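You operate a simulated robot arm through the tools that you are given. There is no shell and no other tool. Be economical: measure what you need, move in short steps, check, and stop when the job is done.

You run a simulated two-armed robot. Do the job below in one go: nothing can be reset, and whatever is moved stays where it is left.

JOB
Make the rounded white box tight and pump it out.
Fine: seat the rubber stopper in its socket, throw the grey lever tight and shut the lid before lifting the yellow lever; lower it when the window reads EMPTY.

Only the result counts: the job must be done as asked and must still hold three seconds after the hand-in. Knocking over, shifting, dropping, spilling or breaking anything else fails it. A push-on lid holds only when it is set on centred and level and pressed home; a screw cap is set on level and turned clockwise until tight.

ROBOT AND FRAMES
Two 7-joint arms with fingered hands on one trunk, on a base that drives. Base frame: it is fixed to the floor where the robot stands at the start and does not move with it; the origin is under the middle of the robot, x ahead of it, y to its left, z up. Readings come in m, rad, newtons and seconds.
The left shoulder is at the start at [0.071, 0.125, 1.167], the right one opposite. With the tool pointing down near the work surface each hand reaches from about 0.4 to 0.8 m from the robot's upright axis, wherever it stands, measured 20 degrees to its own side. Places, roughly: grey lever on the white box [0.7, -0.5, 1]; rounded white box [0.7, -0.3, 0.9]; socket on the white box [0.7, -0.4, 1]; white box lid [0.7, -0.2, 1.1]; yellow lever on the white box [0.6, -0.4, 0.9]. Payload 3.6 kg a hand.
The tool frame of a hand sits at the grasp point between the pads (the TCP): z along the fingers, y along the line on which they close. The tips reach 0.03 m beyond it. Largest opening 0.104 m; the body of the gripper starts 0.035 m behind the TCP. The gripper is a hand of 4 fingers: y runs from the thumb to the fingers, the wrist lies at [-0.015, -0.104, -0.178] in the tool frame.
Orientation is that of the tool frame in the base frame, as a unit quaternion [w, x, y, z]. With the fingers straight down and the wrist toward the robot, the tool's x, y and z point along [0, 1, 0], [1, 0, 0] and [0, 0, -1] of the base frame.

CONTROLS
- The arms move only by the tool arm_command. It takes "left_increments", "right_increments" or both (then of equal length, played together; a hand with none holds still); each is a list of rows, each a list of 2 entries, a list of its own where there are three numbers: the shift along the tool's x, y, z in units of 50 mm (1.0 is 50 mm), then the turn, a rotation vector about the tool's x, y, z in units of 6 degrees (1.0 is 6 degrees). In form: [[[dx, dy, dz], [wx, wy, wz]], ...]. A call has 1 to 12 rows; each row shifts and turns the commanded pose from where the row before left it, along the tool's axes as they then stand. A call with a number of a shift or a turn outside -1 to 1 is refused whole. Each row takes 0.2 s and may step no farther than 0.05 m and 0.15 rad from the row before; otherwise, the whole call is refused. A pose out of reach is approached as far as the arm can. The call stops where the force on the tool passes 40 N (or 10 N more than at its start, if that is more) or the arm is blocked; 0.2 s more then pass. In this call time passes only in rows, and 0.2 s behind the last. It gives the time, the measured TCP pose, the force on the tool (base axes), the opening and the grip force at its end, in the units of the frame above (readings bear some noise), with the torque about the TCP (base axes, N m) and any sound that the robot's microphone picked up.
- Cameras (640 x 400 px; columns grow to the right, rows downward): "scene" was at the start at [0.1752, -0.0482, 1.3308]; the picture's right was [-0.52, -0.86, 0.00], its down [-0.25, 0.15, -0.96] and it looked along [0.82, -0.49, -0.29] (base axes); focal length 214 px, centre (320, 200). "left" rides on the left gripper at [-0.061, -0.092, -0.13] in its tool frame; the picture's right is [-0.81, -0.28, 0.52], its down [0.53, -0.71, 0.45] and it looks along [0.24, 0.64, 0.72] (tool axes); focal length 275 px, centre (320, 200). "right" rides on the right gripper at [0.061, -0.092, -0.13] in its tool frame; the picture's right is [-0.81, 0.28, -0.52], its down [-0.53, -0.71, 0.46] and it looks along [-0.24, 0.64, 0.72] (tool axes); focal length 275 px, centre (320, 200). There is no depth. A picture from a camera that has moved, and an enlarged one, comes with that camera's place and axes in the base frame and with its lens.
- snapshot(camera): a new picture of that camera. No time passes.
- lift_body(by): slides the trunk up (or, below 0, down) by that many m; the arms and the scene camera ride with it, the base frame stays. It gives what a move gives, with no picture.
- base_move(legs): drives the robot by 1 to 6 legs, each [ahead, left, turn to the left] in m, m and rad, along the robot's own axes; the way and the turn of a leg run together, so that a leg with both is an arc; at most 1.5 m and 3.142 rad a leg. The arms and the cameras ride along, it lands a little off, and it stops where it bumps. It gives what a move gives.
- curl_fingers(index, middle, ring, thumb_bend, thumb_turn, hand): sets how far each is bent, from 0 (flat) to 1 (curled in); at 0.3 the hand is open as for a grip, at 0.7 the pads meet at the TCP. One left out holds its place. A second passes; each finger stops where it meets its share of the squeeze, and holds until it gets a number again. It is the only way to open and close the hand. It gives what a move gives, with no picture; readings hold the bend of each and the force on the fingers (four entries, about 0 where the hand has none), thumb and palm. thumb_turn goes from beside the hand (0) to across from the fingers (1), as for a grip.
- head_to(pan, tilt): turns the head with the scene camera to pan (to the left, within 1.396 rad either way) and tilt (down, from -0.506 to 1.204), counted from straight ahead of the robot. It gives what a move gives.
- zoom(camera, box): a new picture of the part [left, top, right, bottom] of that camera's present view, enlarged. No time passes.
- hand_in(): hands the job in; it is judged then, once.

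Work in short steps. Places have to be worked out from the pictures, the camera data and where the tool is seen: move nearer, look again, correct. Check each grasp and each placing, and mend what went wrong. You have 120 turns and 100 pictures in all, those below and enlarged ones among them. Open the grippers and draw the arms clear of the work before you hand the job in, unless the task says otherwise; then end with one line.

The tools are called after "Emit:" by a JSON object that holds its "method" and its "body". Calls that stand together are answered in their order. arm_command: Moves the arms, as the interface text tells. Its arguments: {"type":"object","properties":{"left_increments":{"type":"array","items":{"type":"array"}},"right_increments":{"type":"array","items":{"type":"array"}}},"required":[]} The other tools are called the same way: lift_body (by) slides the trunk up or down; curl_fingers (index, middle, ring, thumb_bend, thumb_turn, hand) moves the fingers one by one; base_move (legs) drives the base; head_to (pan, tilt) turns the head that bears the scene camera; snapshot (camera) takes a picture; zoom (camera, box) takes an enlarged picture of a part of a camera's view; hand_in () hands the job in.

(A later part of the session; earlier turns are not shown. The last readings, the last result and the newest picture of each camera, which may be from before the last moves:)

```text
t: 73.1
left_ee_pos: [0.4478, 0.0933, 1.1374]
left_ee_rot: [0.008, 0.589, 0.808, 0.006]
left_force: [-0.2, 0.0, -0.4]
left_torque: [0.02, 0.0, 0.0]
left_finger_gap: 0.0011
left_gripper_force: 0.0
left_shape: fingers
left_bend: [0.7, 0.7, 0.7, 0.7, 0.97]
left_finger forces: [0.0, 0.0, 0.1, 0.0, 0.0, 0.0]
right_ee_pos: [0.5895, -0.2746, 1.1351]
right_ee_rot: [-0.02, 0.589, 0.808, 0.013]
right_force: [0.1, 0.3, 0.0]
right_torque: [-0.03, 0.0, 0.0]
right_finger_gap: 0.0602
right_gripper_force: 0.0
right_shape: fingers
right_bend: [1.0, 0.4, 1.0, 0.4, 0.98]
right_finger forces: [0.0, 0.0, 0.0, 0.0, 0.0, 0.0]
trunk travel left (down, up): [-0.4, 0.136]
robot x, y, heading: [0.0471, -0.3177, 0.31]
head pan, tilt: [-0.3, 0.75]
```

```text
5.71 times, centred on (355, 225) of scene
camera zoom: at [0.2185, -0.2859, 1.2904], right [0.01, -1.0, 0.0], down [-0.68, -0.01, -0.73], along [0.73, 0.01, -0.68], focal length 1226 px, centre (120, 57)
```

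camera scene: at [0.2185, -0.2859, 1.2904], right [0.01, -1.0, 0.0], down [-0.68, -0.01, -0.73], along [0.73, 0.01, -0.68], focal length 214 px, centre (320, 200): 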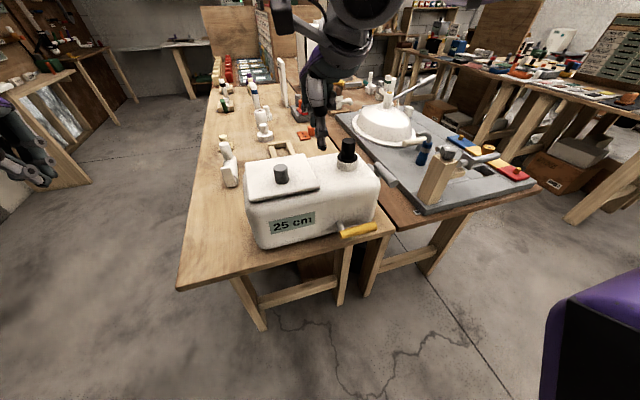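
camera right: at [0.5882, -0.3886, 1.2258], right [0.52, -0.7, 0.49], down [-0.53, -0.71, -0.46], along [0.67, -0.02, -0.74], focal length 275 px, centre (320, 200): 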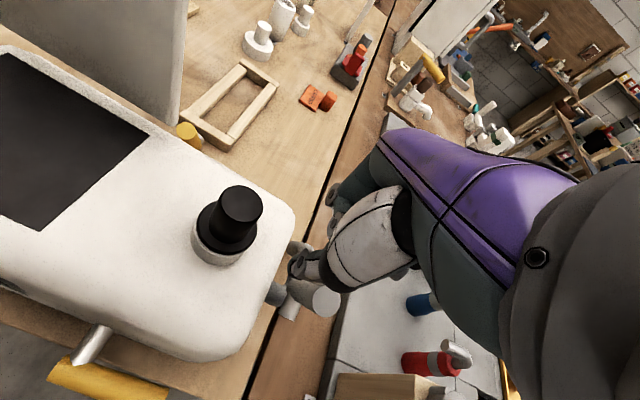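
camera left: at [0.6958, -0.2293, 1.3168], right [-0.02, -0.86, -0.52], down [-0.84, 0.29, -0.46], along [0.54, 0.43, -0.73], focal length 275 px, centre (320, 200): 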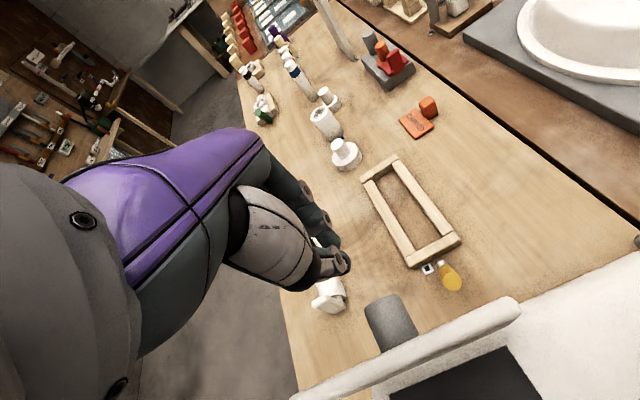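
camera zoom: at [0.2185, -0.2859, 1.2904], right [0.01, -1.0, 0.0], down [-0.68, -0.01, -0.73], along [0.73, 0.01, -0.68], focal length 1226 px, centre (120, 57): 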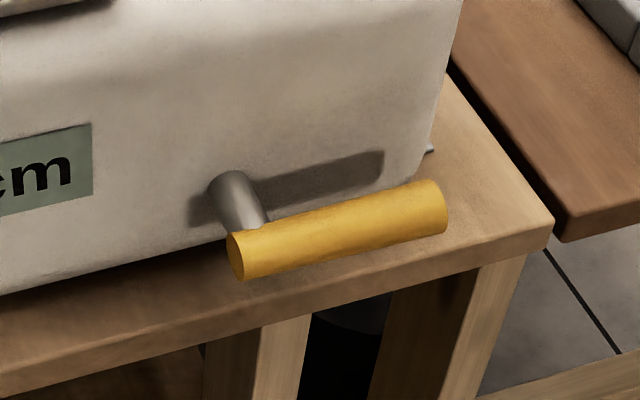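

The gap between grip and box face is only ~2 cm, so a straight-down pinch won't fit; I'll come in horizontally with fingers pointing at the box and lift from below. First I bring the hand in front of the table edge, lower it, and start tilting.

Emit:
{"method": "arm_command", "body": {"right_increments": [[[-0.75, -0.6, 0], [0, 0, 0]], [[-0.75, -0.6, 0], [0, 0, 0]], [[-0.75, -0.6, 0], [0, 0, 0]], [[0, -0.57, 0.5], [0, 0, 0]], [[0, 0, 0.9], [0, 0, 0]], [[0, 0, 0.9], [0, 0, 0]], [[0, 0, 0.9], [0, 0, 0]], [[0, 0, 0.4], [0, 0, 0]]]}}

Emit:
{"method": "arm_command", "body": {"right_increments": [[[0, 0, 0], [-1, 0, 0]], [[0, 0, 0], [-1, 0, 0]], [[0, 0, 0], [-1, 0, 0]], [[0, 0, 0], [-1, 0, 0]], [[0, 0, 0], [-1, 0, 0]], [[0, 0, 0], [-1, 0, 0]], [[0, 0, 0], [-1, 0, 0]], [[0, 0, 0], [-1, 0, 0]], [[0, 0, 0], [-1, 0, 0]], [[0, 0, 0], [-1, 0, 0]], [[0, 0, 0], [-1, 0, 0]], [[0, 0, 0], [-1, 0, 0]]]}}

Emit:
{"method": "snapshot", "body": {"camera": "scene"}}

```text
t: 74.9
left_ee_pos: [0.4475, 0.0934, 1.1376]
left_ee_rot: [0.009, 0.589, 0.808, 0.005]
left_force: [0.0, -0.8, -0.7]
left_torque: [-0.01, -0.01, 0.02]
left_finger_gap: 0.001
left_gripper_force: 0.0
left_shape: fingers
left_bend: [0.7, 0.7, 0.7, 0.7, 0.97]
left_finger forces: [0.0, 0.0, 0.0, 0.0, 0.0, 0.1]
right_ee_pos: [0.5084, -0.4105, 0.9489]
right_ee_rot: [-0.02, 0.589, 0.808, 0.014]
right_force: [0.5, -1.2, -0.5]
right_torque: [0.0, 0.0, 0.0]
right_finger_gap: 0.0603
right_gripper_force: 0.1
right_shape: fingers
right_bend: [1.0, 0.4, 1.0, 0.4, 0.98]
right_finger forces: [0.0, 0.1, 0.0, 0.0, 0.0, 0.0]
trunk travel left (down, up): [-0.4, 0.136]
robot x, y, heading: [0.0443, -0.316, 0.31]
head pan, tilt: [-0.3, 0.75]
```

```text
t: 77.5
left_ee_pos: [0.4472, 0.0934, 1.1379]
left_ee_rot: [0.008, 0.589, 0.808, 0.006]
left_force: [-0.4, 0.6, 0.0]
left_torque: [0.0, 0.01, 0.0]
left_finger_gap: 0.0013
left_gripper_force: 0.1
left_shape: fingers
left_bend: [0.7, 0.7, 0.7, 0.7, 0.97]
left_finger forces: [0.0, 0.1, 0.0, 0.0, 0.1, 0.1]
right_ee_pos: [0.5327, -0.4095, 0.9445]
right_ee_rot: [0.058, 0.586, 0.8, 0.117]
right_force: [0.2, -0.5, 1.5]
right_torque: [0.02, -0.04, 0.03]
right_finger_gap: 0.0604
right_gripper_force: 0.1
right_shape: fingers
right_bend: [1.0, 0.4, 1.0, 0.4, 0.98]
right_finger forces: [0.0, 0.1, 0.0, 0.1, 0.0, 0.1]
right hand out of reach, approached as far as the arm can: row 1, 2, 3, 4, 5, 6, 7, 8, 9, 10, 11, 12
trunk travel left (down, up): [-0.4, 0.136]
robot x, y, heading: [0.0459, -0.3176, 0.311]
head pan, tilt: [-0.3, 0.75]
```

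```text
22 pictures are left
camera scene: at [0.2185, -0.286, 1.2904], right [0.01, -1.0, 0.0], down [-0.68, 0.0, -0.73], along [0.73, 0.01, -0.68], focal length 214 px, centre (320, 200)
```

scene: 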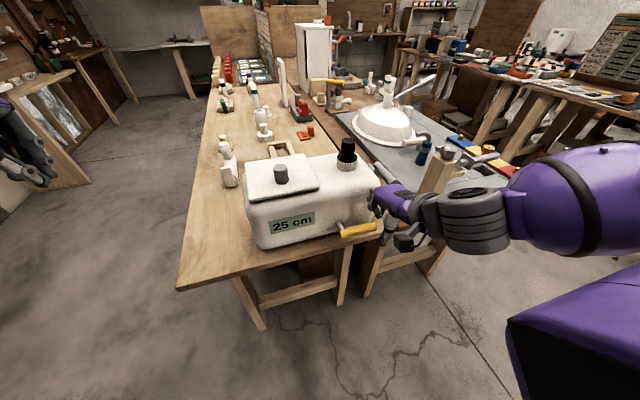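

Tilting is limited this close to the body. I back the base 0.22 m away and lower the trunk so the forearm can point forward, then retry the tilt.

Emit:
{"method": "base_move", "body": {"legs": [[-0.22, 0, 0]]}}

Emit:
{"method": "lift_body", "body": {"by": -0.1}}

Emit:
{"method": "arm_command", "body": {"right_increments": [[[0, 0.4, -0.8], [-1, 0, 0]], [[0, 0.4, -0.5], [-1, 0, 0]], [[0, 0.4, 0], [-1, 0, 0]], [[0, 0.4, 0], [-1, 0, 0]], [[0, 0.4, 0], [-1, 0, 0]], [[0, 0.4, 0], [-1, 0, 0]], [[0, 0, 0], [-1, 0, 0]], [[0, 0, 0], [-1, 0, 0]]]}}

```text
t: 79.2
left_ee_pos: [0.2379, 0.0263, 1.138]
left_ee_rot: [0.009, 0.589, 0.808, 0.006]
left_force: [-0.2, 0.4, -0.1]
left_torque: [-0.02, 0.02, -0.03]
left_finger_gap: 0.0012
left_gripper_force: 0.0
left_shape: fingers
left_bend: [0.7, 0.7, 0.7, 0.7, 0.97]
left_finger forces: [0.0, 0.0, 0.0, 0.0, 0.0, 0.0]
right_ee_pos: [0.3221, -0.4764, 0.9442]
right_ee_rot: [0.058, 0.585, 0.8, 0.118]
right_force: [-0.2, 0.6, 0.7]
right_torque: [0.0, -0.02, 0.01]
right_finger_gap: 0.0604
right_gripper_force: 0.0
right_shape: fingers
right_bend: [1.0, 0.4, 1.0, 0.4, 0.98]
right_finger forces: [0.1, 0.0, 0.1, 0.0, 0.0, 0.0]
trunk travel left (down, up): [-0.4, 0.136]
robot x, y, heading: [-0.1644, -0.3829, 0.31]
head pan, tilt: [-0.3, 0.75]
```

```text
t: 80.5
left_ee_pos: [0.2373, 0.026, 1.0387]
left_ee_rot: [0.009, 0.589, 0.808, 0.006]
left_force: [0.0, 0.0, 0.4]
left_torque: [0.0, 0.01, 0.0]
left_finger_gap: 0.0009
left_gripper_force: 0.1
left_shape: fingers
left_bend: [0.7, 0.7, 0.7, 0.7, 0.97]
left_finger forces: [0.0, 0.0, 0.1, 0.1, 0.0, 0.1]
right_ee_pos: [0.317, -0.4784, 0.8137]
right_ee_rot: [0.029, 0.589, 0.804, 0.082]
right_force: [0.2, 0.3, 0.2]
right_torque: [-0.03, 0.02, -0.01]
right_finger_gap: 0.0604
right_gripper_force: 0.0
right_shape: fingers
right_bend: [1.0, 0.4, 1.0, 0.4, 0.98]
right_finger forces: [0.0, 0.0, 0.0, 0.0, 0.0, 0.1]
trunk travel left (down, up): [-0.3, 0.236]
robot x, y, heading: [-0.1603, -0.3805, 0.302]
head pan, tilt: [-0.3, 0.75]
```

```text
t: 82.3
left_ee_pos: [0.2376, 0.0263, 1.0368]
left_ee_rot: [0.009, 0.589, 0.808, 0.005]
left_force: [-0.8, 1.1, -0.1]
left_torque: [-0.02, 0.0, -0.02]
left_finger_gap: 0.0011
left_gripper_force: 0.1
left_shape: fingers
left_bend: [0.7, 0.7, 0.7, 0.7, 0.97]
left_finger forces: [0.0, 0.1, 0.0, 0.1, 0.1, 0.0]
right_ee_pos: [0.4359, -0.4718, 1.1022]
right_ee_rot: [0.241, 0.53, 0.72, 0.378]
right_force: [-0.1, -0.3, -0.1]
right_torque: [0.02, 0.0, 0.0]
right_finger_gap: 0.0602
right_gripper_force: 0.0
right_shape: fingers
right_bend: [1.0, 0.4, 1.0, 0.4, 0.98]
right_finger forces: [0.1, 0.0, 0.0, 0.0, 0.0, 0.1]
right hand out of reach, approached as far as the arm can: row 1, 2, 3, 4, 5, 6, 7, 8
trunk travel left (down, up): [-0.3, 0.236]
robot x, y, heading: [-0.1647, -0.3789, 0.306]
head pan, tilt: [-0.3, 0.75]
```

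Now tilted ~53°. I keep this tilt and move down-forward toward a pre-approach point just above and before the yellow grip.

Emit:
{"method": "arm_command", "body": {"right_increments": [[[0.088, -0.43, 0.734], [0, 0, 0]], [[0.088, -0.43, 0.734], [0, 0, 0]], [[0.088, -0.43, 0.734], [0, 0, 0]], [[0.088, -0.43, 0.734], [0, 0, 0]], [[0.088, -0.43, 0.734], [0, 0, 0]]]}}

Emit:
{"method": "snapshot", "body": {"camera": "scene"}}

```text
t: 83.5
left_ee_pos: [0.2379, 0.0261, 1.0369]
left_ee_rot: [0.007, 0.589, 0.808, 0.005]
left_force: [0.5, -0.5, 0.0]
left_torque: [0.0, 0.01, 0.02]
left_finger_gap: 0.001
left_gripper_force: 0.1
left_shape: fingers
left_bend: [0.7, 0.7, 0.7, 0.7, 0.97]
left_finger forces: [0.0, 0.0, 0.0, 0.1, 0.1, 0.0]
right_ee_pos: [0.4948, -0.4525, 1.1063]
right_ee_rot: [0.239, 0.53, 0.72, 0.378]
right_force: [0.7, 0.6, 0.3]
right_torque: [0.01, -0.03, -0.04]
right_finger_gap: 0.0603
right_gripper_force: 0.1
right_shape: fingers
right_bend: [1.0, 0.4, 1.0, 0.4, 0.98]
right_finger forces: [0.1, 0.0, 0.1, 0.1, 0.1, 0.1]
right hand out of reach, approached as far as the arm can: row 1, 2, 3, 4, 5
trunk travel left (down, up): [-0.3, 0.236]
robot x, y, heading: [-0.1642, -0.3826, 0.304]
head pan, tilt: [-0.3, 0.75]
```

```text
21 pictures are left
camera scene: at [0.0306, -0.3456, 1.1913], right [0.01, -1.0, 0.0], down [-0.68, -0.01, -0.73], along [0.73, 0.01, -0.68], focal length 214 px, centre (320, 200)
```

scene: 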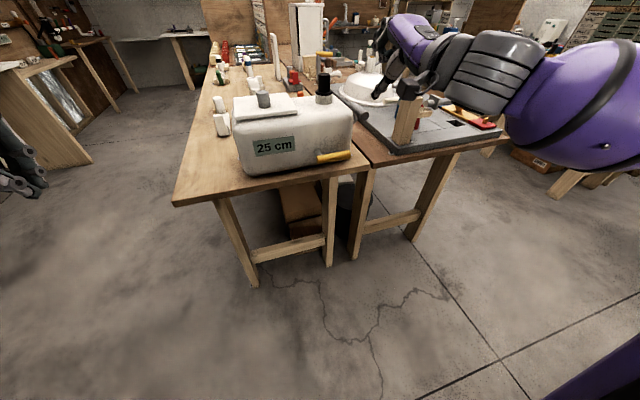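

The same posture just needs to be lower, so I lower the trunk by 0.2 m.

Emit:
{"method": "lift_body", "body": {"by": -0.2}}

Emit:
{"method": "zoom", "body": {"camera": "scene", "box": [220, 40, 460, 200]}}

```text
t: 85.7
left_ee_pos: [0.2367, 0.0272, 0.8381]
left_ee_rot: [0.008, 0.589, 0.808, 0.007]
left_force: [0.2, -0.5, 0.6]
left_torque: [-0.03, -0.02, 0.01]
left_finger_gap: 0.0009
left_gripper_force: 0.2
left_shape: fingers
left_bend: [0.7, 0.7, 0.7, 0.7, 0.97]
left_finger forces: [0.1, 0.1, 0.1, 0.0, 0.1, 0.0]
right_ee_pos: [0.4946, -0.4537, 0.9063]
right_ee_rot: [0.246, 0.529, 0.715, 0.385]
right_force: [-0.7, -0.1, -0.1]
right_torque: [-0.01, -0.01, -0.01]
right_finger_gap: 0.0604
right_gripper_force: 0.1
right_shape: fingers
right_bend: [1.0, 0.4, 1.0, 0.4, 0.98]
right_finger forces: [0.1, 0.1, 0.1, 0.0, 0.0, 0.1]
trunk travel left (down, up): [-0.1, 0.436]
robot x, y, heading: [-0.1655, -0.3817, 0.306]
head pan, tilt: [-0.3, 0.75]
```

```text
2.50 times, centred on (340, 120) of scene
camera zoom: at [0.0916, -0.3262, 0.9742], right [0.01, -1.0, 0.0], down [-0.68, -0.01, -0.73], along [0.73, 0.01, -0.68], focal length 536 px, centre (270, 400)
```

zoom: 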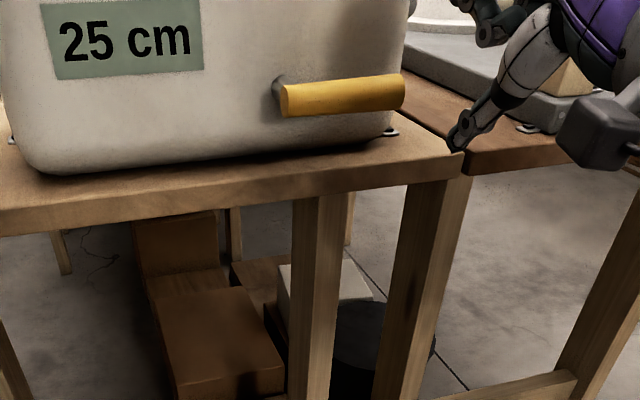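

Tool axes now: z' ≈ (0.76,0.29,-0.58). Grip point on the yellow lever ≈ (0.573,-0.405,0.862). I align along the approach axis, then advance.

Emit:
{"method": "arm_command", "body": {"right_increments": [[[0.38, 0.31, 0.39], [0, 0, 0]], [[0, 0, 0.5], [0, 0, 0]]]}}

Emit:
{"method": "zoom", "body": {"camera": "scene", "box": [280, 40, 420, 140]}}

```text
t: 86.3
left_ee_pos: [0.2362, 0.0271, 0.8376]
left_ee_rot: [0.008, 0.588, 0.809, 0.005]
left_force: [0.1, 0.5, -0.3]
left_torque: [-0.01, 0.02, 0.01]
left_finger_gap: 0.001
left_gripper_force: 0.0
left_shape: fingers
left_bend: [0.7, 0.7, 0.7, 0.7, 0.97]
left_finger forces: [0.1, 0.0, 0.1, 0.1, 0.0, 0.0]
right_ee_pos: [0.532, -0.4241, 0.901]
right_ee_rot: [0.244, 0.53, 0.717, 0.382]
right_force: [-0.1, 0.1, 0.1]
right_torque: [0.0, 0.03, -0.03]
right_finger_gap: 0.0603
right_gripper_force: 0.1
right_shape: fingers
right_bend: [1.0, 0.4, 1.0, 0.4, 0.98]
right_finger forces: [0.0, 0.0, 0.1, 0.1, 0.1, 0.1]
right hand out of reach, approached as far as the arm can: row 2
trunk travel left (down, up): [-0.1, 0.436]
robot x, y, heading: [-0.1664, -0.3868, 0.307]
head pan, tilt: [-0.3, 0.75]
```

```text
4.00 times, centred on (350, 90) of scene
camera zoom: at [0.0917, -0.3262, 0.9741], right [0.01, -1.0, 0.0], down [-0.68, -0.01, -0.73], along [0.73, 0.01, -0.68], focal length 858 px, centre (200, 640)
```

zoom: 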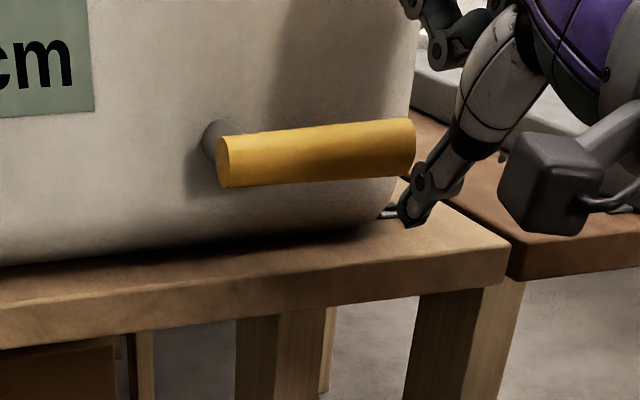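

The thumb is just below grip level but ~4 cm short and near the lever's very end. I lower the trunk 3 cm, then nudge the base forward and left so the thumb goes under the grip.

Emit:
{"method": "lift_body", "body": {"by": -0.03}}

Emit:
{"method": "base_move", "body": {"legs": [[0.03, 0.022, 0]]}}

Emit:
{"method": "zoom", "body": {"camera": "scene", "box": [280, 20, 420, 120]}}

```text
t: 87.0
left_ee_pos: [0.236, 0.0264, 0.8081]
left_ee_rot: [0.009, 0.589, 0.808, 0.006]
left_force: [0.0, -0.5, -0.3]
left_torque: [0.01, 0.0, -0.03]
left_finger_gap: 0.0007
left_gripper_force: 0.1
left_shape: fingers
left_bend: [0.7, 0.7, 0.7, 0.7, 0.97]
left_finger forces: [0.0, 0.0, 0.1, 0.1, 0.1, 0.1]
right_ee_pos: [0.5319, -0.4242, 0.8711]
right_ee_rot: [0.246, 0.529, 0.715, 0.385]
right_force: [0.5, 0.4, -0.2]
right_torque: [0.01, -0.01, 0.04]
right_finger_gap: 0.0602
right_gripper_force: 0.1
right_shape: fingers
right_bend: [1.0, 0.4, 1.0, 0.4, 0.98]
right_finger forces: [0.0, 0.1, 0.0, 0.1, 0.0, 0.0]
trunk travel left (down, up): [-0.07, 0.466]
robot x, y, heading: [-0.1622, -0.3825, 0.31]
head pan, tilt: [-0.3, 0.75]
```

```text
t: 87.9
left_ee_pos: [0.2594, 0.0569, 0.8079]
left_ee_rot: [0.007, 0.588, 0.809, 0.006]
left_force: [-0.9, 0.1, 0.5]
left_torque: [-0.01, -0.02, 0.0]
left_finger_gap: 0.0011
left_gripper_force: 0.1
left_shape: fingers
left_bend: [0.7, 0.7, 0.7, 0.7, 0.97]
left_finger forces: [0.1, 0.0, 0.0, 0.0, 0.0, 0.0]
right_ee_pos: [0.5528, -0.3934, 0.872]
right_ee_rot: [0.246, 0.53, 0.715, 0.384]
right_force: [0.1, 0.6, 0.0]
right_torque: [0.02, 0.02, 0.02]
right_finger_gap: 0.0601
right_gripper_force: 0.0
right_shape: fingers
right_bend: [1.0, 0.4, 1.0, 0.4, 0.98]
right_finger forces: [0.1, 0.0, 0.0, 0.0, 0.1, 0.0]
trunk travel left (down, up): [-0.07, 0.466]
robot x, y, heading: [-0.144, -0.3564, 0.306]
head pan, tilt: [-0.3, 0.75]
```

```text
4.00 times, centred on (350, 70) of scene
camera zoom: at [0.1236, -0.293, 0.9414], right [0.01, -1.0, 0.0], down [-0.68, -0.01, -0.73], along [0.73, 0.01, -0.68], focal length 858 px, centre (200, 720)
```

zoom: 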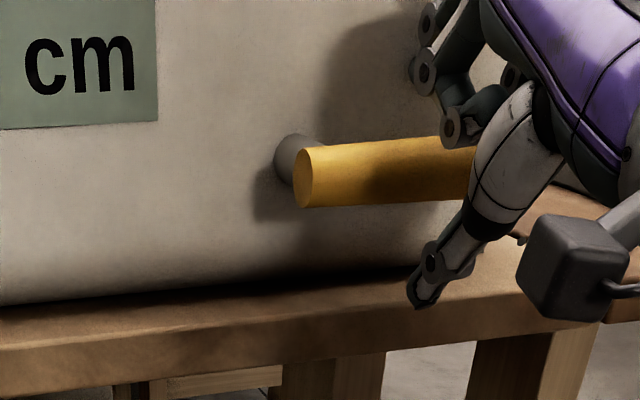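

Thumb is below and the middle finger above the grip. Close the pinch.

Emit:
{"method": "curl_fingers", "body": {"hand": "right", "middle": 0.72, "thumb_bend": 0.72}}

Emit:
{"method": "zoom", "body": {"camera": "scene", "box": [280, 20, 420, 120]}}

```text
t: 88.9
left_ee_pos: [0.2588, 0.0562, 0.808]
left_ee_rot: [0.008, 0.588, 0.808, 0.005]
left_force: [-1.0, 0.5, -0.2]
left_torque: [-0.03, 0.01, 0.04]
left_finger_gap: 0.0009
left_gripper_force: 0.0
left_shape: fingers
left_bend: [0.7, 0.7, 0.7, 0.7, 0.97]
left_finger forces: [0.0, 0.0, 0.1, 0.1, 0.1, 0.0]
right_ee_pos: [0.5533, -0.3923, 0.8715]
right_ee_rot: [0.246, 0.53, 0.715, 0.384]
right_force: [3.7, 0.5, 0.5]
right_torque: [-0.12, -0.11, 0.07]
right_finger_gap: 0.0491
right_gripper_force: 8.9
right_shape: fingers
right_bend: [1.0, 0.62, 1.0, 0.65, 0.97]
right_finger forces: [0.0, 10.1, 0.0, 0.1, 7.3, 0.1]
trunk travel left (down, up): [-0.07, 0.466]
robot x, y, heading: [-0.1428, -0.3541, 0.309]
head pan, tilt: [-0.3, 0.75]
```

```text
4.00 times, centred on (350, 70) of scene
camera zoom: at [0.1237, -0.2931, 0.9414], right [0.01, -1.0, 0.0], down [-0.68, -0.01, -0.73], along [0.73, 0.01, -0.68], focal length 858 px, centre (200, 720)
```

zoom: 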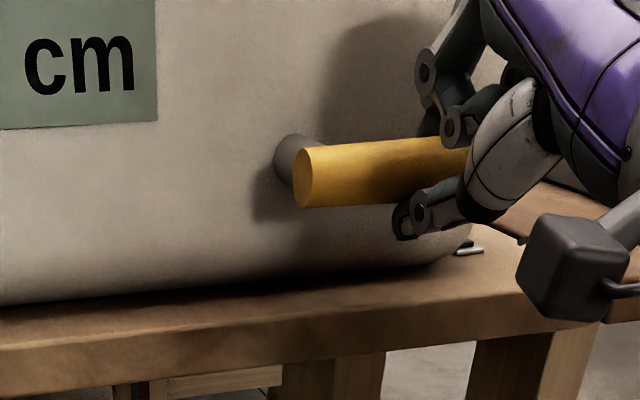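

Pinched from above and below at ~9 N. I raise the trunk 3 cm to lift the lever and look.

Emit:
{"method": "lift_body", "body": {"by": 0.03}}

Emit:
{"method": "zoom", "body": {"camera": "scene", "box": [240, 10, 420, 130]}}

```text
t: 89.7
left_ee_pos: [0.2593, 0.0569, 0.8365]
left_ee_rot: [0.008, 0.588, 0.808, 0.004]
left_force: [1.1, -0.3, 0.4]
left_torque: [-0.01, 0.02, 0.04]
left_finger_gap: 0.0008
left_gripper_force: 0.1
left_shape: fingers
left_bend: [0.7, 0.7, 0.7, 0.7, 0.97]
left_finger forces: [0.0, 0.0, 0.0, 0.0, 0.1, 0.0]
right_ee_pos: [0.5536, -0.392, 0.9015]
right_ee_rot: [0.244, 0.529, 0.717, 0.382]
right_force: [-1.4, 4.3, -7.7]
right_torque: [-0.21, 0.15, 0.32]
right_finger_gap: 0.0529
right_gripper_force: 11.1
right_shape: fingers
right_bend: [1.0, 0.64, 1.0, 0.59, 0.98]
right_finger forces: [0.0, 9.5, 0.0, 0.0, 13.9, 0.0]
trunk travel left (down, up): [-0.1, 0.436]
robot x, y, heading: [-0.1453, -0.3493, 0.313]
head pan, tilt: [-0.3, 0.75]
```

```text
3.33 times, centred on (330, 70) of scene
camera zoom: at [0.1137, -0.2958, 0.9739], right [0.01, -1.0, 0.0], down [-0.68, -0.01, -0.73], along [0.73, 0.01, -0.68], focal length 715 px, centre (287, 633)
```

zoom: 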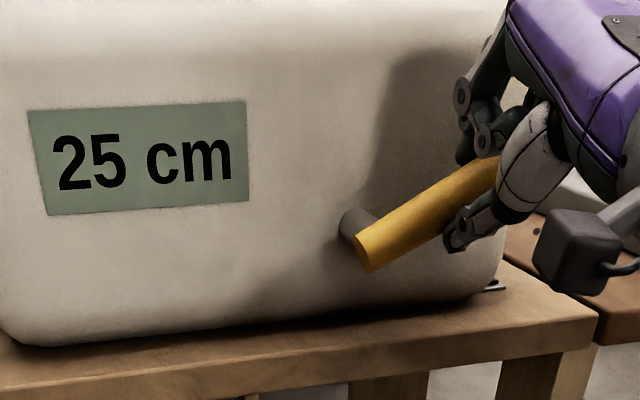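

The lever rotates about its shank and is up ~30°. I continue along the arc, up and left.

Emit:
{"method": "arm_command", "body": {"right_increments": [[[0.16, 0.2, -0.144], [0, 0, 0]], [[0.22, 0.16, -0.115], [0, 0, 0]], [[0.24, 0.1, -0.07], [0, 0, 0]], [[0.24, 0.05, -0.036], [0, 0, 0]]]}}

Emit:
{"method": "zoom", "body": {"camera": "scene", "box": [240, 10, 420, 130]}}

```text
t: 90.7
left_ee_pos: [0.2586, 0.0565, 0.8373]
left_ee_rot: [0.008, 0.588, 0.809, 0.005]
left_force: [0.2, -0.1, -1.0]
left_torque: [-0.02, -0.01, 0.0]
left_finger_gap: 0.0006
left_gripper_force: 0.2
left_shape: fingers
left_bend: [0.7, 0.7, 0.7, 0.7, 0.97]
left_finger forces: [0.0, 0.0, 0.0, 0.0, 0.0, 0.0]
right_ee_pos: [0.5404, -0.3529, 0.9364]
right_ee_rot: [0.245, 0.529, 0.716, 0.383]
right_force: [-0.6, 0.2, -0.3]
right_torque: [-0.01, -0.02, -0.04]
right_finger_gap: 0.0452
right_gripper_force: 0.1
right_shape: fingers
right_bend: [1.0, 0.72, 1.0, 0.72, 0.98]
right_finger forces: [0.0, 0.1, 0.1, 0.1, 0.1, 0.1]
trunk travel left (down, up): [-0.1, 0.436]
robot x, y, heading: [-0.1449, -0.3546, 0.306]
head pan, tilt: [-0.3, 0.75]
```

```text
3.33 times, centred on (330, 70) of scene
camera zoom: at [0.1138, -0.2961, 0.974], right [0.01, -1.0, 0.0], down [-0.68, -0.01, -0.73], along [0.73, 0.01, -0.68], focal length 715 px, centre (287, 633)
```

zoom: 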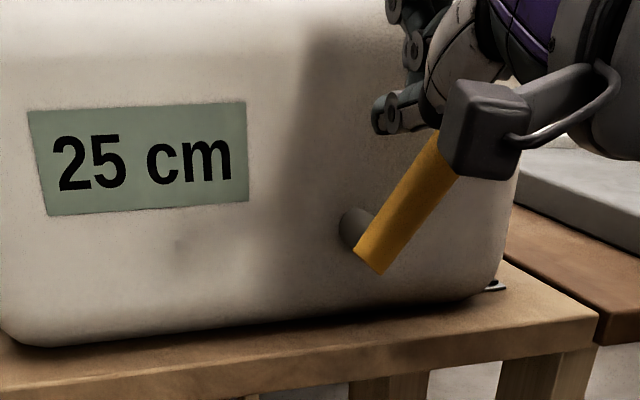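

The pinch slipped off at ~52°, but the lever stays up there; the window still reads 25 cm. I go around to its right side and push it further over to the left.

Emit:
{"method": "arm_command", "body": {"right_increments": [[[0, 0, -0.7], [0, 0, 0]], [[0, 0, -0.7], [0, 0, 0]], [[-1, 0, 0], [0, 0, 0]], [[-1, 0, 0], [0, 0, 0]], [[-0.2, -0.32, 0.3], [0, 0, 0]], [[0, 0, 0.6], [0, 0, 0]], [[0, 0, 0.5], [0, 0, 0]]]}}

Emit:
{"method": "zoom", "body": {"camera": "scene", "box": [240, 10, 420, 130]}}

```text
t: 92.2
left_ee_pos: [0.2592, 0.0577, 0.8367]
left_ee_rot: [0.007, 0.589, 0.808, 0.004]
left_force: [0.5, -0.5, 0.5]
left_torque: [0.02, 0.0, 0.02]
left_finger_gap: 0.0008
left_gripper_force: 0.0
left_shape: fingers
left_bend: [0.7, 0.7, 0.7, 0.7, 0.97]
left_finger forces: [0.1, 0.0, 0.0, 0.1, 0.0, 0.0]
right_ee_pos: [0.566, -0.4616, 0.9158]
right_ee_rot: [0.245, 0.531, 0.716, 0.382]
right_force: [0.7, 0.3, 1.5]
right_torque: [0.02, 0.0, 0.0]
right_finger_gap: 0.0451
right_gripper_force: 0.1
right_shape: fingers
right_bend: [1.0, 0.72, 1.0, 0.72, 0.98]
right_finger forces: [0.0, 0.1, 0.1, 0.0, 0.0, 0.0]
trunk travel left (down, up): [-0.1, 0.436]
robot x, y, heading: [-0.144, -0.3549, 0.307]
head pan, tilt: [-0.3, 0.75]
```

```text
3.33 times, centred on (330, 70) of scene
camera zoom: at [0.1138, -0.2963, 0.9739], right [0.01, -1.0, 0.0], down [-0.68, -0.01, -0.73], along [0.73, 0.01, -0.68], focal length 715 px, centre (287, 633)
```

zoom: 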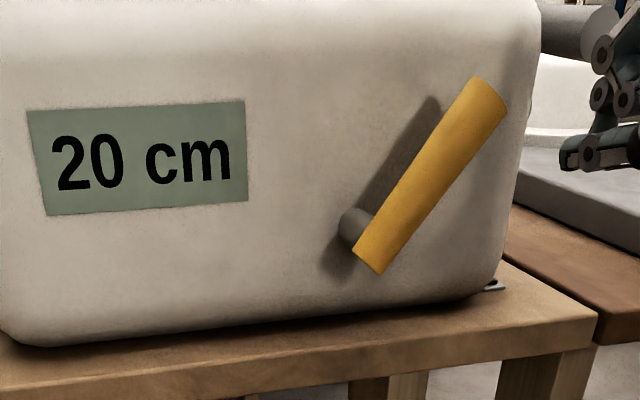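

The window reads 20 cm: it is pumping. Meanwhile I pre-position the fingertips above the lever, ready to lower it.

Emit:
{"method": "arm_command", "body": {"right_increments": [[[0, 0.61, -0.44], [0, 0, 0]], [[0, 0.61, -0.44], [0, 0, 0]], [[0.66, 0, 0], [0, 0, 0]], [[0.66, 0, 0], [0, 0, 0]]]}}

Emit:
{"method": "zoom", "body": {"camera": "scene", "box": [240, 10, 420, 130]}}

```text
t: 93.2
left_ee_pos: [0.2587, 0.0569, 0.8375]
left_ee_rot: [0.009, 0.588, 0.809, 0.005]
left_force: [0.8, -0.9, 0.5]
left_torque: [-0.03, -0.01, 0.02]
left_finger_gap: 0.0011
left_gripper_force: 0.1
left_shape: fingers
left_bend: [0.7, 0.7, 0.7, 0.7, 0.97]
left_finger forces: [0.0, 0.0, 0.0, 0.1, 0.1, 0.0]
right_ee_pos: [0.5459, -0.4007, 0.9946]
right_ee_rot: [0.245, 0.53, 0.716, 0.382]
right_force: [0.4, -1.0, -0.3]
right_torque: [0.02, 0.0, -0.01]
right_finger_gap: 0.045
right_gripper_force: 0.0
right_shape: fingers
right_bend: [1.0, 0.72, 1.0, 0.72, 0.98]
right_finger forces: [0.1, 0.1, 0.0, 0.1, 0.0, 0.0]
trunk travel left (down, up): [-0.1, 0.436]
robot x, y, heading: [-0.1432, -0.3542, 0.31]
head pan, tilt: [-0.3, 0.75]
```

```text
3.33 times, centred on (330, 70) of scene
camera zoom: at [0.1134, -0.296, 0.974], right [0.01, -1.0, 0.0], down [-0.68, -0.01, -0.73], along [0.73, 0.01, -0.68], focal length 715 px, centre (287, 633)
```

zoom: 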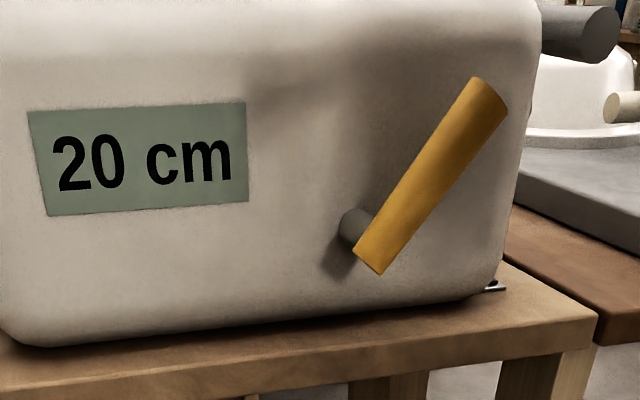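

Still 20 cm; I wait about 2.6 s with the hand still, then check again.

Emit:
{"method": "arm_command", "body": {"right_increments": [[[0, 0, 0], [0, 0, 0]], [[0, 0, 0], [0, 0, 0]], [[0, 0, 0], [0, 0, 0]], [[0, 0, 0], [0, 0, 0]], [[0, 0, 0], [0, 0, 0]], [[0, 0, 0], [0, 0, 0]], [[0, 0, 0], [0, 0, 0]], [[0, 0, 0], [0, 0, 0]], [[0, 0, 0], [0, 0, 0]], [[0, 0, 0], [0, 0, 0]], [[0, 0, 0], [0, 0, 0]], [[0, 0, 0], [0, 0, 0]]]}}

Emit:
{"method": "zoom", "body": {"camera": "scene", "box": [240, 10, 420, 130]}}

```text
t: 95.8
left_ee_pos: [0.2588, 0.056, 0.8371]
left_ee_rot: [0.008, 0.589, 0.808, 0.004]
left_force: [0.4, 0.4, -0.3]
left_torque: [-0.02, 0.02, -0.02]
left_finger_gap: 0.001
left_gripper_force: 0.0
left_shape: fingers
left_bend: [0.7, 0.7, 0.7, 0.7, 0.97]
left_finger forces: [0.0, 0.0, 0.0, 0.0, 0.0, 0.0]
right_ee_pos: [0.5466, -0.4009, 0.9948]
right_ee_rot: [0.244, 0.53, 0.717, 0.382]
right_force: [-1.3, 0.7, -1.1]
right_torque: [-0.01, 0.01, 0.0]
right_finger_gap: 0.0452
right_gripper_force: 0.0
right_shape: fingers
right_bend: [1.0, 0.72, 1.0, 0.72, 0.98]
right_finger forces: [0.0, 0.1, 0.1, 0.0, 0.0, 0.0]
trunk travel left (down, up): [-0.1, 0.436]
robot x, y, heading: [-0.1447, -0.351, 0.303]
head pan, tilt: [-0.3, 0.75]
```

```text
3.33 times, centred on (330, 70) of scene
camera zoom: at [0.1135, -0.2963, 0.974], right [0.01, -1.0, 0.0], down [-0.68, -0.01, -0.73], along [0.73, 0.01, -0.68], focal length 715 px, centre (287, 633)
```

zoom: 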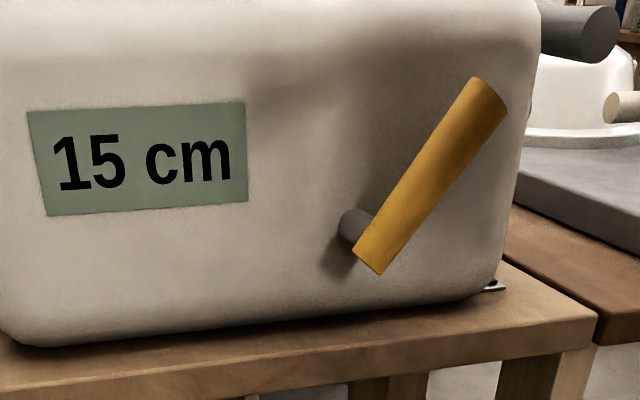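

15 cm; about 5 cm per 3 s. I wait roughly 8 s more before checking.

Emit:
{"method": "arm_command", "body": {"right_increments": [[[0, 0, 0], [0, 0, 0]], [[0, 0, 0], [0, 0, 0]], [[0, 0, 0], [0, 0, 0]], [[0, 0, 0], [0, 0, 0]], [[0, 0, 0], [0, 0, 0]], [[0, 0, 0], [0, 0, 0]], [[0, 0, 0], [0, 0, 0]], [[0, 0, 0], [0, 0, 0]], [[0, 0, 0], [0, 0, 0]], [[0, 0, 0], [0, 0, 0]], [[0, 0, 0], [0, 0, 0]], [[0, 0, 0], [0, 0, 0]]]}}

Emit:
{"method": "arm_command", "body": {"right_increments": [[[0, 0, 0], [0, 0, 0]], [[0, 0, 0], [0, 0, 0]], [[0, 0, 0], [0, 0, 0]], [[0, 0, 0], [0, 0, 0]], [[0, 0, 0], [0, 0, 0]], [[0, 0, 0], [0, 0, 0]], [[0, 0, 0], [0, 0, 0]], [[0, 0, 0], [0, 0, 0]], [[0, 0, 0], [0, 0, 0]], [[0, 0, 0], [0, 0, 0]], [[0, 0, 0], [0, 0, 0]], [[0, 0, 0], [0, 0, 0]]]}}

Emit:
{"method": "arm_command", "body": {"right_increments": [[[0, 0, 0], [0, 0, 0]], [[0, 0, 0], [0, 0, 0]], [[0, 0, 0], [0, 0, 0]], [[0, 0, 0], [0, 0, 0]], [[0, 0, 0], [0, 0, 0]], [[0, 0, 0], [0, 0, 0]], [[0, 0, 0], [0, 0, 0]], [[0, 0, 0], [0, 0, 0]], [[0, 0, 0], [0, 0, 0]]]}}

Emit:
{"method": "zoom", "body": {"camera": "scene", "box": [240, 10, 420, 130]}}

```text
t: 98.5
left_ee_pos: [0.2586, 0.0565, 0.8375]
left_ee_rot: [0.008, 0.589, 0.808, 0.005]
left_force: [0.9, 0.2, -0.9]
left_torque: [-0.02, 0.04, 0.01]
left_finger_gap: 0.0013
left_gripper_force: 0.1
left_shape: fingers
left_bend: [0.7, 0.7, 0.7, 0.7, 0.97]
left_finger forces: [0.1, 0.1, 0.0, 0.0, 0.1, 0.0]
right_ee_pos: [0.5456, -0.401, 0.9938]
right_ee_rot: [0.245, 0.53, 0.716, 0.383]
right_force: [-0.1, 0.5, -0.9]
right_torque: [-0.03, 0.0, 0.01]
right_finger_gap: 0.0451
right_gripper_force: 0.1
right_shape: fingers
right_bend: [1.0, 0.72, 1.0, 0.72, 0.98]
right_finger forces: [0.0, 0.0, 0.0, 0.0, 0.1, 0.1]
trunk travel left (down, up): [-0.1, 0.436]
robot x, y, heading: [-0.1475, -0.3547, 0.309]
head pan, tilt: [-0.3, 0.75]
```

```text
t: 101.0
left_ee_pos: [0.26, 0.0562, 0.8365]
left_ee_rot: [0.008, 0.588, 0.808, 0.005]
left_force: [-0.3, 0.5, -0.4]
left_torque: [0.02, 0.01, 0.0]
left_finger_gap: 0.0008
left_gripper_force: 0.1
left_shape: fingers
left_bend: [0.7, 0.7, 0.7, 0.7, 0.97]
left_finger forces: [0.1, 0.0, 0.1, 0.0, 0.1, 0.0]
right_ee_pos: [0.5461, -0.4019, 0.9951]
right_ee_rot: [0.245, 0.53, 0.716, 0.382]
right_force: [-0.3, -0.1, -0.5]
right_torque: [0.03, 0.0, 0.03]
right_finger_gap: 0.0452
right_gripper_force: 0.1
right_shape: fingers
right_bend: [1.0, 0.72, 1.0, 0.72, 0.98]
right_finger forces: [0.1, 0.1, 0.0, 0.0, 0.0, 0.0]
trunk travel left (down, up): [-0.1, 0.436]
robot x, y, heading: [-0.1439, -0.352, 0.309]
head pan, tilt: [-0.3, 0.75]
```

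```text
t: 103.0
left_ee_pos: [0.2595, 0.0568, 0.8378]
left_ee_rot: [0.009, 0.589, 0.808, 0.005]
left_force: [-0.5, -0.5, -0.2]
left_torque: [0.01, -0.04, -0.01]
left_finger_gap: 0.0009
left_gripper_force: 0.1
left_shape: fingers
left_bend: [0.7, 0.7, 0.7, 0.7, 0.97]
left_finger forces: [0.0, 0.0, 0.0, 0.0, 0.0, 0.0]
right_ee_pos: [0.5462, -0.4018, 0.9959]
right_ee_rot: [0.244, 0.53, 0.716, 0.383]
right_force: [0.1, 0.7, -0.1]
right_torque: [-0.02, 0.0, -0.02]
right_finger_gap: 0.0451
right_gripper_force: 0.1
right_shape: fingers
right_bend: [1.0, 0.72, 1.0, 0.72, 0.98]
right_finger forces: [0.1, 0.0, 0.1, 0.1, 0.1, 0.0]
trunk travel left (down, up): [-0.1, 0.436]
robot x, y, heading: [-0.1417, -0.3501, 0.308]
head pan, tilt: [-0.3, 0.75]
```

```text
3.33 times, centred on (330, 70) of scene
camera zoom: at [0.1135, -0.2963, 0.974], right [0.01, -1.0, 0.0], down [-0.68, -0.01, -0.73], along [0.73, 0.01, -0.68], focal length 715 px, centre (287, 633)
```

zoom: 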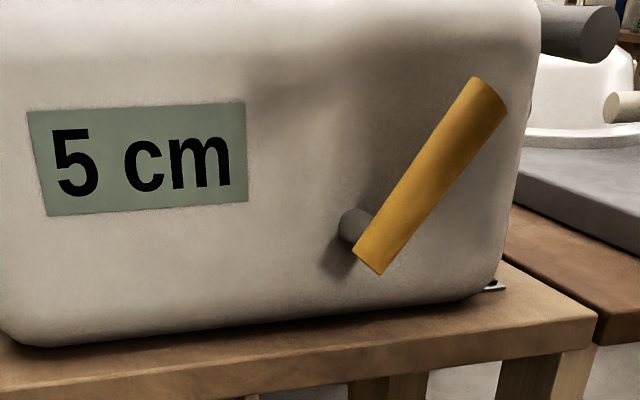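

5 cm. I wait about 4 s more and check.

Emit:
{"method": "arm_command", "body": {"right_increments": [[[0, 0, 0], [0, 0, 0]], [[0, 0, 0], [0, 0, 0]], [[0, 0, 0], [0, 0, 0]], [[0, 0, 0], [0, 0, 0]], [[0, 0, 0], [0, 0, 0]], [[0, 0, 0], [0, 0, 0]], [[0, 0, 0], [0, 0, 0]], [[0, 0, 0], [0, 0, 0]], [[0, 0, 0], [0, 0, 0]], [[0, 0, 0], [0, 0, 0]], [[0, 0, 0], [0, 0, 0]], [[0, 0, 0], [0, 0, 0]]]}}

Emit:
{"method": "arm_command", "body": {"right_increments": [[[0, 0, 0], [0, 0, 0]], [[0, 0, 0], [0, 0, 0]], [[0, 0, 0], [0, 0, 0]], [[0, 0, 0], [0, 0, 0]], [[0, 0, 0], [0, 0, 0]], [[0, 0, 0], [0, 0, 0]]]}}

Emit:
{"method": "zoom", "body": {"camera": "scene", "box": [240, 10, 420, 130]}}

```text
t: 105.7
left_ee_pos: [0.2593, 0.0569, 0.8368]
left_ee_rot: [0.007, 0.589, 0.808, 0.005]
left_force: [-0.1, -0.4, -0.3]
left_torque: [-0.03, 0.0, 0.0]
left_finger_gap: 0.0012
left_gripper_force: 0.0
left_shape: fingers
left_bend: [0.7, 0.7, 0.7, 0.7, 0.97]
left_finger forces: [0.0, 0.0, 0.0, 0.1, 0.1, 0.0]
right_ee_pos: [0.5461, -0.4013, 0.9946]
right_ee_rot: [0.244, 0.53, 0.717, 0.382]
right_force: [0.6, 0.2, 1.2]
right_torque: [0.01, -0.02, -0.01]
right_finger_gap: 0.0449
right_gripper_force: 0.2
right_shape: fingers
right_bend: [1.0, 0.72, 1.0, 0.72, 0.98]
right_finger forces: [0.0, 0.1, 0.1, 0.0, 0.0, 0.0]
trunk travel left (down, up): [-0.1, 0.436]
robot x, y, heading: [-0.1452, -0.3518, 0.309]
head pan, tilt: [-0.3, 0.75]
```

```text
t: 107.0
left_ee_pos: [0.2586, 0.0565, 0.8371]
left_ee_rot: [0.008, 0.589, 0.808, 0.004]
left_force: [-0.7, -1.7, -0.2]
left_torque: [-0.02, -0.01, -0.02]
left_finger_gap: 0.0012
left_gripper_force: 0.1
left_shape: fingers
left_bend: [0.7, 0.7, 0.7, 0.7, 0.97]
left_finger forces: [0.0, 0.1, 0.0, 0.0, 0.1, 0.0]
right_ee_pos: [0.5459, -0.4012, 0.9949]
right_ee_rot: [0.245, 0.53, 0.716, 0.382]
right_force: [-0.4, -0.4, 0.9]
right_torque: [-0.02, 0.02, -0.03]
right_finger_gap: 0.045
right_gripper_force: 0.0
right_shape: fingers
right_bend: [1.0, 0.72, 1.0, 0.72, 0.98]
right_finger forces: [0.0, 0.1, 0.0, 0.0, 0.0, 0.0]
trunk travel left (down, up): [-0.1, 0.436]
robot x, y, heading: [-0.1393, -0.3523, 0.304]
head pan, tilt: [-0.3, 0.75]
```

```text
3.33 times, centred on (330, 70) of scene
camera zoom: at [0.1135, -0.2963, 0.974], right [0.01, -1.0, 0.0], down [-0.68, -0.01, -0.73], along [0.73, 0.01, -0.68], focal length 715 px, centre (287, 633)
```

zoom: 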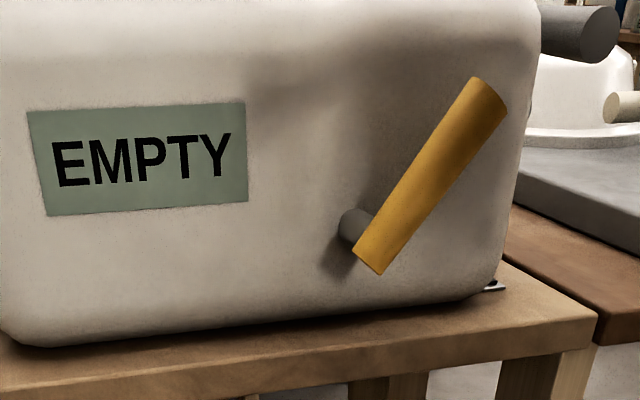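

EMPTY. I push the lever down from above now.

Emit:
{"method": "arm_command", "body": {"right_increments": [[[-0.04, -0.4, 0.29], [0, 0, 0]], [[-0.04, -0.4, 0.29], [0, 0, 0]], [[-0.04, -0.4, 0.29], [0, 0, 0]], [[-0.04, -0.4, 0.29], [0, 0, 0]]]}}

Emit:
{"method": "zoom", "body": {"camera": "scene", "box": [240, 10, 420, 130]}}

```text
t: 108.2
left_ee_pos: [0.2586, 0.0564, 0.8383]
left_ee_rot: [0.008, 0.589, 0.808, 0.005]
left_force: [0.2, -0.7, 0.2]
left_torque: [0.01, 0.02, -0.04]
left_finger_gap: 0.0015
left_gripper_force: 0.0
left_shape: fingers
left_bend: [0.7, 0.7, 0.7, 0.7, 0.97]
left_finger forces: [0.0, 0.1, 0.0, 0.0, 0.0, 0.0]
right_ee_pos: [0.5391, -0.4008, 0.9595]
right_ee_rot: [0.284, 0.502, 0.705, 0.413]
right_force: [0.0, -0.5, -0.1]
right_torque: [0.02, 0.02, -0.02]
right_finger_gap: 0.0449
right_gripper_force: 0.0
right_shape: fingers
right_bend: [1.0, 0.72, 1.0, 0.72, 0.97]
right_finger forces: [0.0, 0.0, 0.0, 0.1, 0.0, 0.1]
right hand out of reach, approached as far as the arm can: row 4
trunk travel left (down, up): [-0.1, 0.436]
robot x, y, heading: [-0.1441, -0.3524, 0.309]
head pan, tilt: [-0.3, 0.75]
stopped in row 4 (right hand): the arm was blocked; the commanded pose is now the measured one
```

```text
3.33 times, centred on (330, 70) of scene
camera zoom: at [0.1134, -0.2963, 0.9741], right [0.01, -1.0, 0.0], down [-0.68, -0.01, -0.73], along [0.73, 0.01, -0.68], focal length 715 px, centre (287, 633)
```

zoom: 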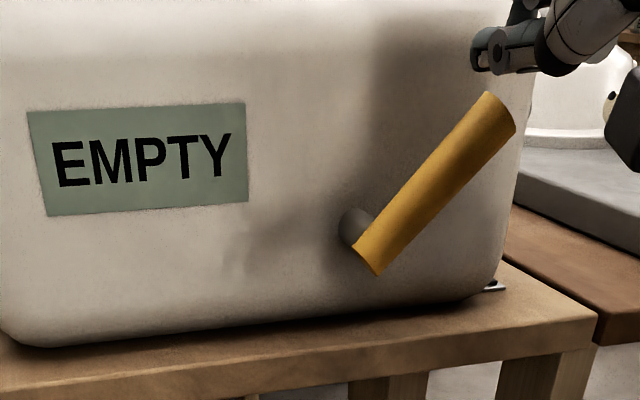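

The arm itself ran out of travel; the trunk can do the rest. I lower the trunk 5 cm.

Emit:
{"method": "lift_body", "body": {"by": -0.05}}

Emit:
{"method": "lift_body", "body": {"by": -0.035}}

Emit:
{"method": "zoom", "body": {"camera": "scene", "box": [240, 0, 420, 120]}}

```text
t: 109.2
left_ee_pos: [0.2595, 0.057, 0.788]
left_ee_rot: [0.008, 0.588, 0.809, 0.006]
left_force: [-0.4, -0.7, -0.6]
left_torque: [-0.04, -0.01, 0.02]
left_finger_gap: 0.0012
left_gripper_force: 0.0
left_shape: fingers
left_bend: [0.7, 0.7, 0.7, 0.7, 0.97]
left_finger forces: [0.0, 0.0, 0.0, 0.0, 0.1, 0.0]
right_ee_pos: [0.538, -0.3992, 0.9103]
right_ee_rot: [0.284, 0.503, 0.705, 0.412]
right_force: [-1.2, -0.3, -0.1]
right_torque: [0.01, 0.01, -0.02]
right_finger_gap: 0.0447
right_gripper_force: 0.3
right_shape: fingers
right_bend: [1.0, 0.72, 1.0, 0.72, 0.98]
right_finger forces: [0.0, 1.0, 0.0, 0.1, 0.6, 0.0]
trunk travel left (down, up): [-0.05, 0.486]
robot x, y, heading: [-0.1428, -0.3514, 0.313]
head pan, tilt: [-0.3, 0.75]
```

```text
t: 110.0
left_ee_pos: [0.2576, 0.0556, 0.7527]
left_ee_rot: [0.008, 0.589, 0.808, 0.005]
left_force: [0.2, 0.1, 1.4]
left_torque: [0.0, -0.01, 0.01]
left_finger_gap: 0.0009
left_gripper_force: 0.0
left_shape: fingers
left_bend: [0.7, 0.7, 0.7, 0.7, 0.97]
left_finger forces: [0.1, 0.1, 0.0, 0.0, 0.0, 0.1]
right_ee_pos: [0.5371, -0.4015, 0.8768]
right_ee_rot: [0.285, 0.502, 0.704, 0.414]
right_force: [-6.3, -4.6, 9.3]
right_torque: [0.1, -0.15, 0.01]
right_finger_gap: 0.0415
right_gripper_force: 5.4
right_shape: fingers
right_bend: [1.0, 0.72, 1.0, 0.77, 0.99]
right_finger forces: [0.0, 1.6, 0.0, 0.0, 9.2, 0.0]
trunk travel left (down, up): [-0.015, 0.521]
robot x, y, heading: [-0.1453, -0.3497, 0.309]
head pan, tilt: [-0.3, 0.75]
```

```text
3.33 times, centred on (330, 60) of scene
camera zoom: at [0.1346, -0.2895, 0.8945], right [0.01, -1.0, 0.0], down [-0.68, -0.01, -0.73], along [0.73, 0.01, -0.68], focal length 715 px, centre (287, 667)
```

zoom: 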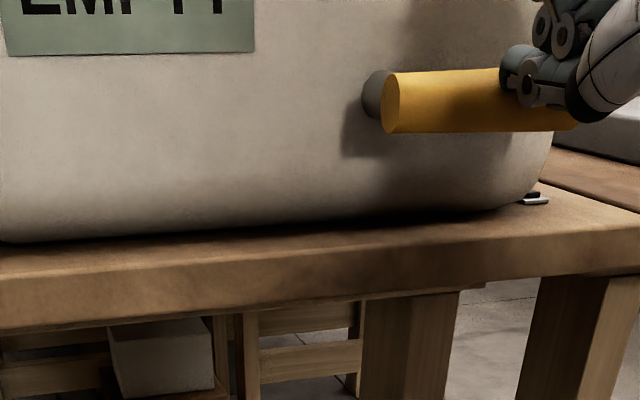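

The lever is down at its stop. I back the hand away upward a bit and then drive back.

Emit:
{"method": "lift_body", "body": {"by": 0.06}}

Emit:
{"method": "base_move", "body": {"legs": [[-0.2, 0, 0]]}}

Emit:
{"method": "lift_body", "body": {"by": 0.3}}

Emit:
{"method": "snapshot", "body": {"camera": "scene"}}

```text
t: 111.0
left_ee_pos: [0.259, 0.0565, 0.8135]
left_ee_rot: [0.008, 0.588, 0.809, 0.005]
left_force: [1.1, 0.1, 0.1]
left_torque: [0.01, -0.01, -0.03]
left_finger_gap: 0.0014
left_gripper_force: 0.1
left_shape: fingers
left_bend: [0.7, 0.7, 0.7, 0.7, 0.97]
left_finger forces: [0.1, 0.0, 0.1, 0.0, 0.0, 0.1]
right_ee_pos: [0.5382, -0.4002, 0.9363]
right_ee_rot: [0.284, 0.502, 0.705, 0.412]
right_force: [0.0, 0.0, 0.5]
right_torque: [-0.03, 0.01, 0.0]
right_finger_gap: 0.045
right_gripper_force: 0.1
right_shape: fingers
right_bend: [1.0, 0.72, 1.0, 0.72, 0.98]
right_finger forces: [0.0, 0.0, 0.1, 0.0, 0.0, 0.0]
trunk travel left (down, up): [-0.075, 0.461]
robot x, y, heading: [-0.144, -0.3529, 0.311]
head pan, tilt: [-0.3, 0.75]
```

```text
t: 112.6
left_ee_pos: [0.0678, -0.0035, 0.8121]
left_ee_rot: [0.008, 0.587, 0.809, 0.005]
left_force: [0.7, 0.0, -0.2]
left_torque: [0.01, 0.01, -0.03]
left_finger_gap: 0.0013
left_gripper_force: 0.1
left_shape: fingers
left_bend: [0.7, 0.7, 0.7, 0.7, 0.97]
left_finger forces: [0.1, 0.0, 0.0, 0.0, 0.0, 0.1]
right_ee_pos: [0.3481, -0.4599, 0.9359]
right_ee_rot: [0.285, 0.502, 0.704, 0.414]
right_force: [-0.4, 0.0, -0.1]
right_torque: [-0.01, -0.01, -0.01]
right_finger_gap: 0.045
right_gripper_force: 0.1
right_shape: fingers
right_bend: [1.0, 0.72, 1.0, 0.72, 0.98]
right_finger forces: [0.0, 0.1, 0.1, 0.0, 0.0, 0.0]
trunk travel left (down, up): [-0.075, 0.461]
robot x, y, heading: [-0.3332, -0.4112, 0.308]
head pan, tilt: [-0.3, 0.75]
```

```text
t: 115.6
left_ee_pos: [0.069, -0.0025, 1.1129]
left_ee_rot: [0.008, 0.587, 0.809, 0.005]
left_force: [0.3, -0.1, -0.4]
left_torque: [0.02, 0.0, 0.0]
left_finger_gap: 0.0008
left_gripper_force: 0.0
left_shape: fingers
left_bend: [0.7, 0.7, 0.7, 0.7, 0.97]
left_finger forces: [0.0, 0.0, 0.0, 0.0, 0.1, 0.0]
right_ee_pos: [0.2751, -0.4834, 1.3369]
right_ee_rot: [0.336, 0.467, 0.661, 0.482]
right_force: [-0.4, 0.5, -0.5]
right_torque: [0.01, 0.02, -0.04]
right_finger_gap: 0.0448
right_gripper_force: 0.0
right_shape: fingers
right_bend: [1.0, 0.72, 1.0, 0.72, 0.98]
right_finger forces: [0.0, 0.1, 0.0, 0.1, 0.0, 0.0]
trunk travel left (down, up): [-0.375, 0.161]
robot x, y, heading: [-0.3303, -0.4133, 0.307]
head pan, tilt: [-0.3, 0.75]
```

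```text
7 pictures are left
camera scene: at [-0.1534, -0.381, 1.2645], right [0.01, -1.0, 0.0], down [-0.68, -0.01, -0.73], along [0.73, 0.01, -0.68], focal length 214 px, centre (320, 200)
```

scene: 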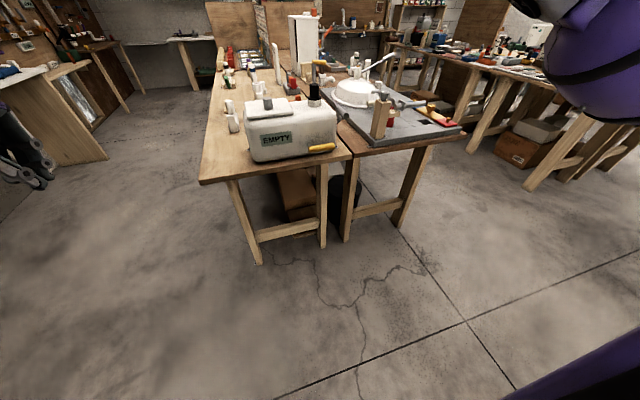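

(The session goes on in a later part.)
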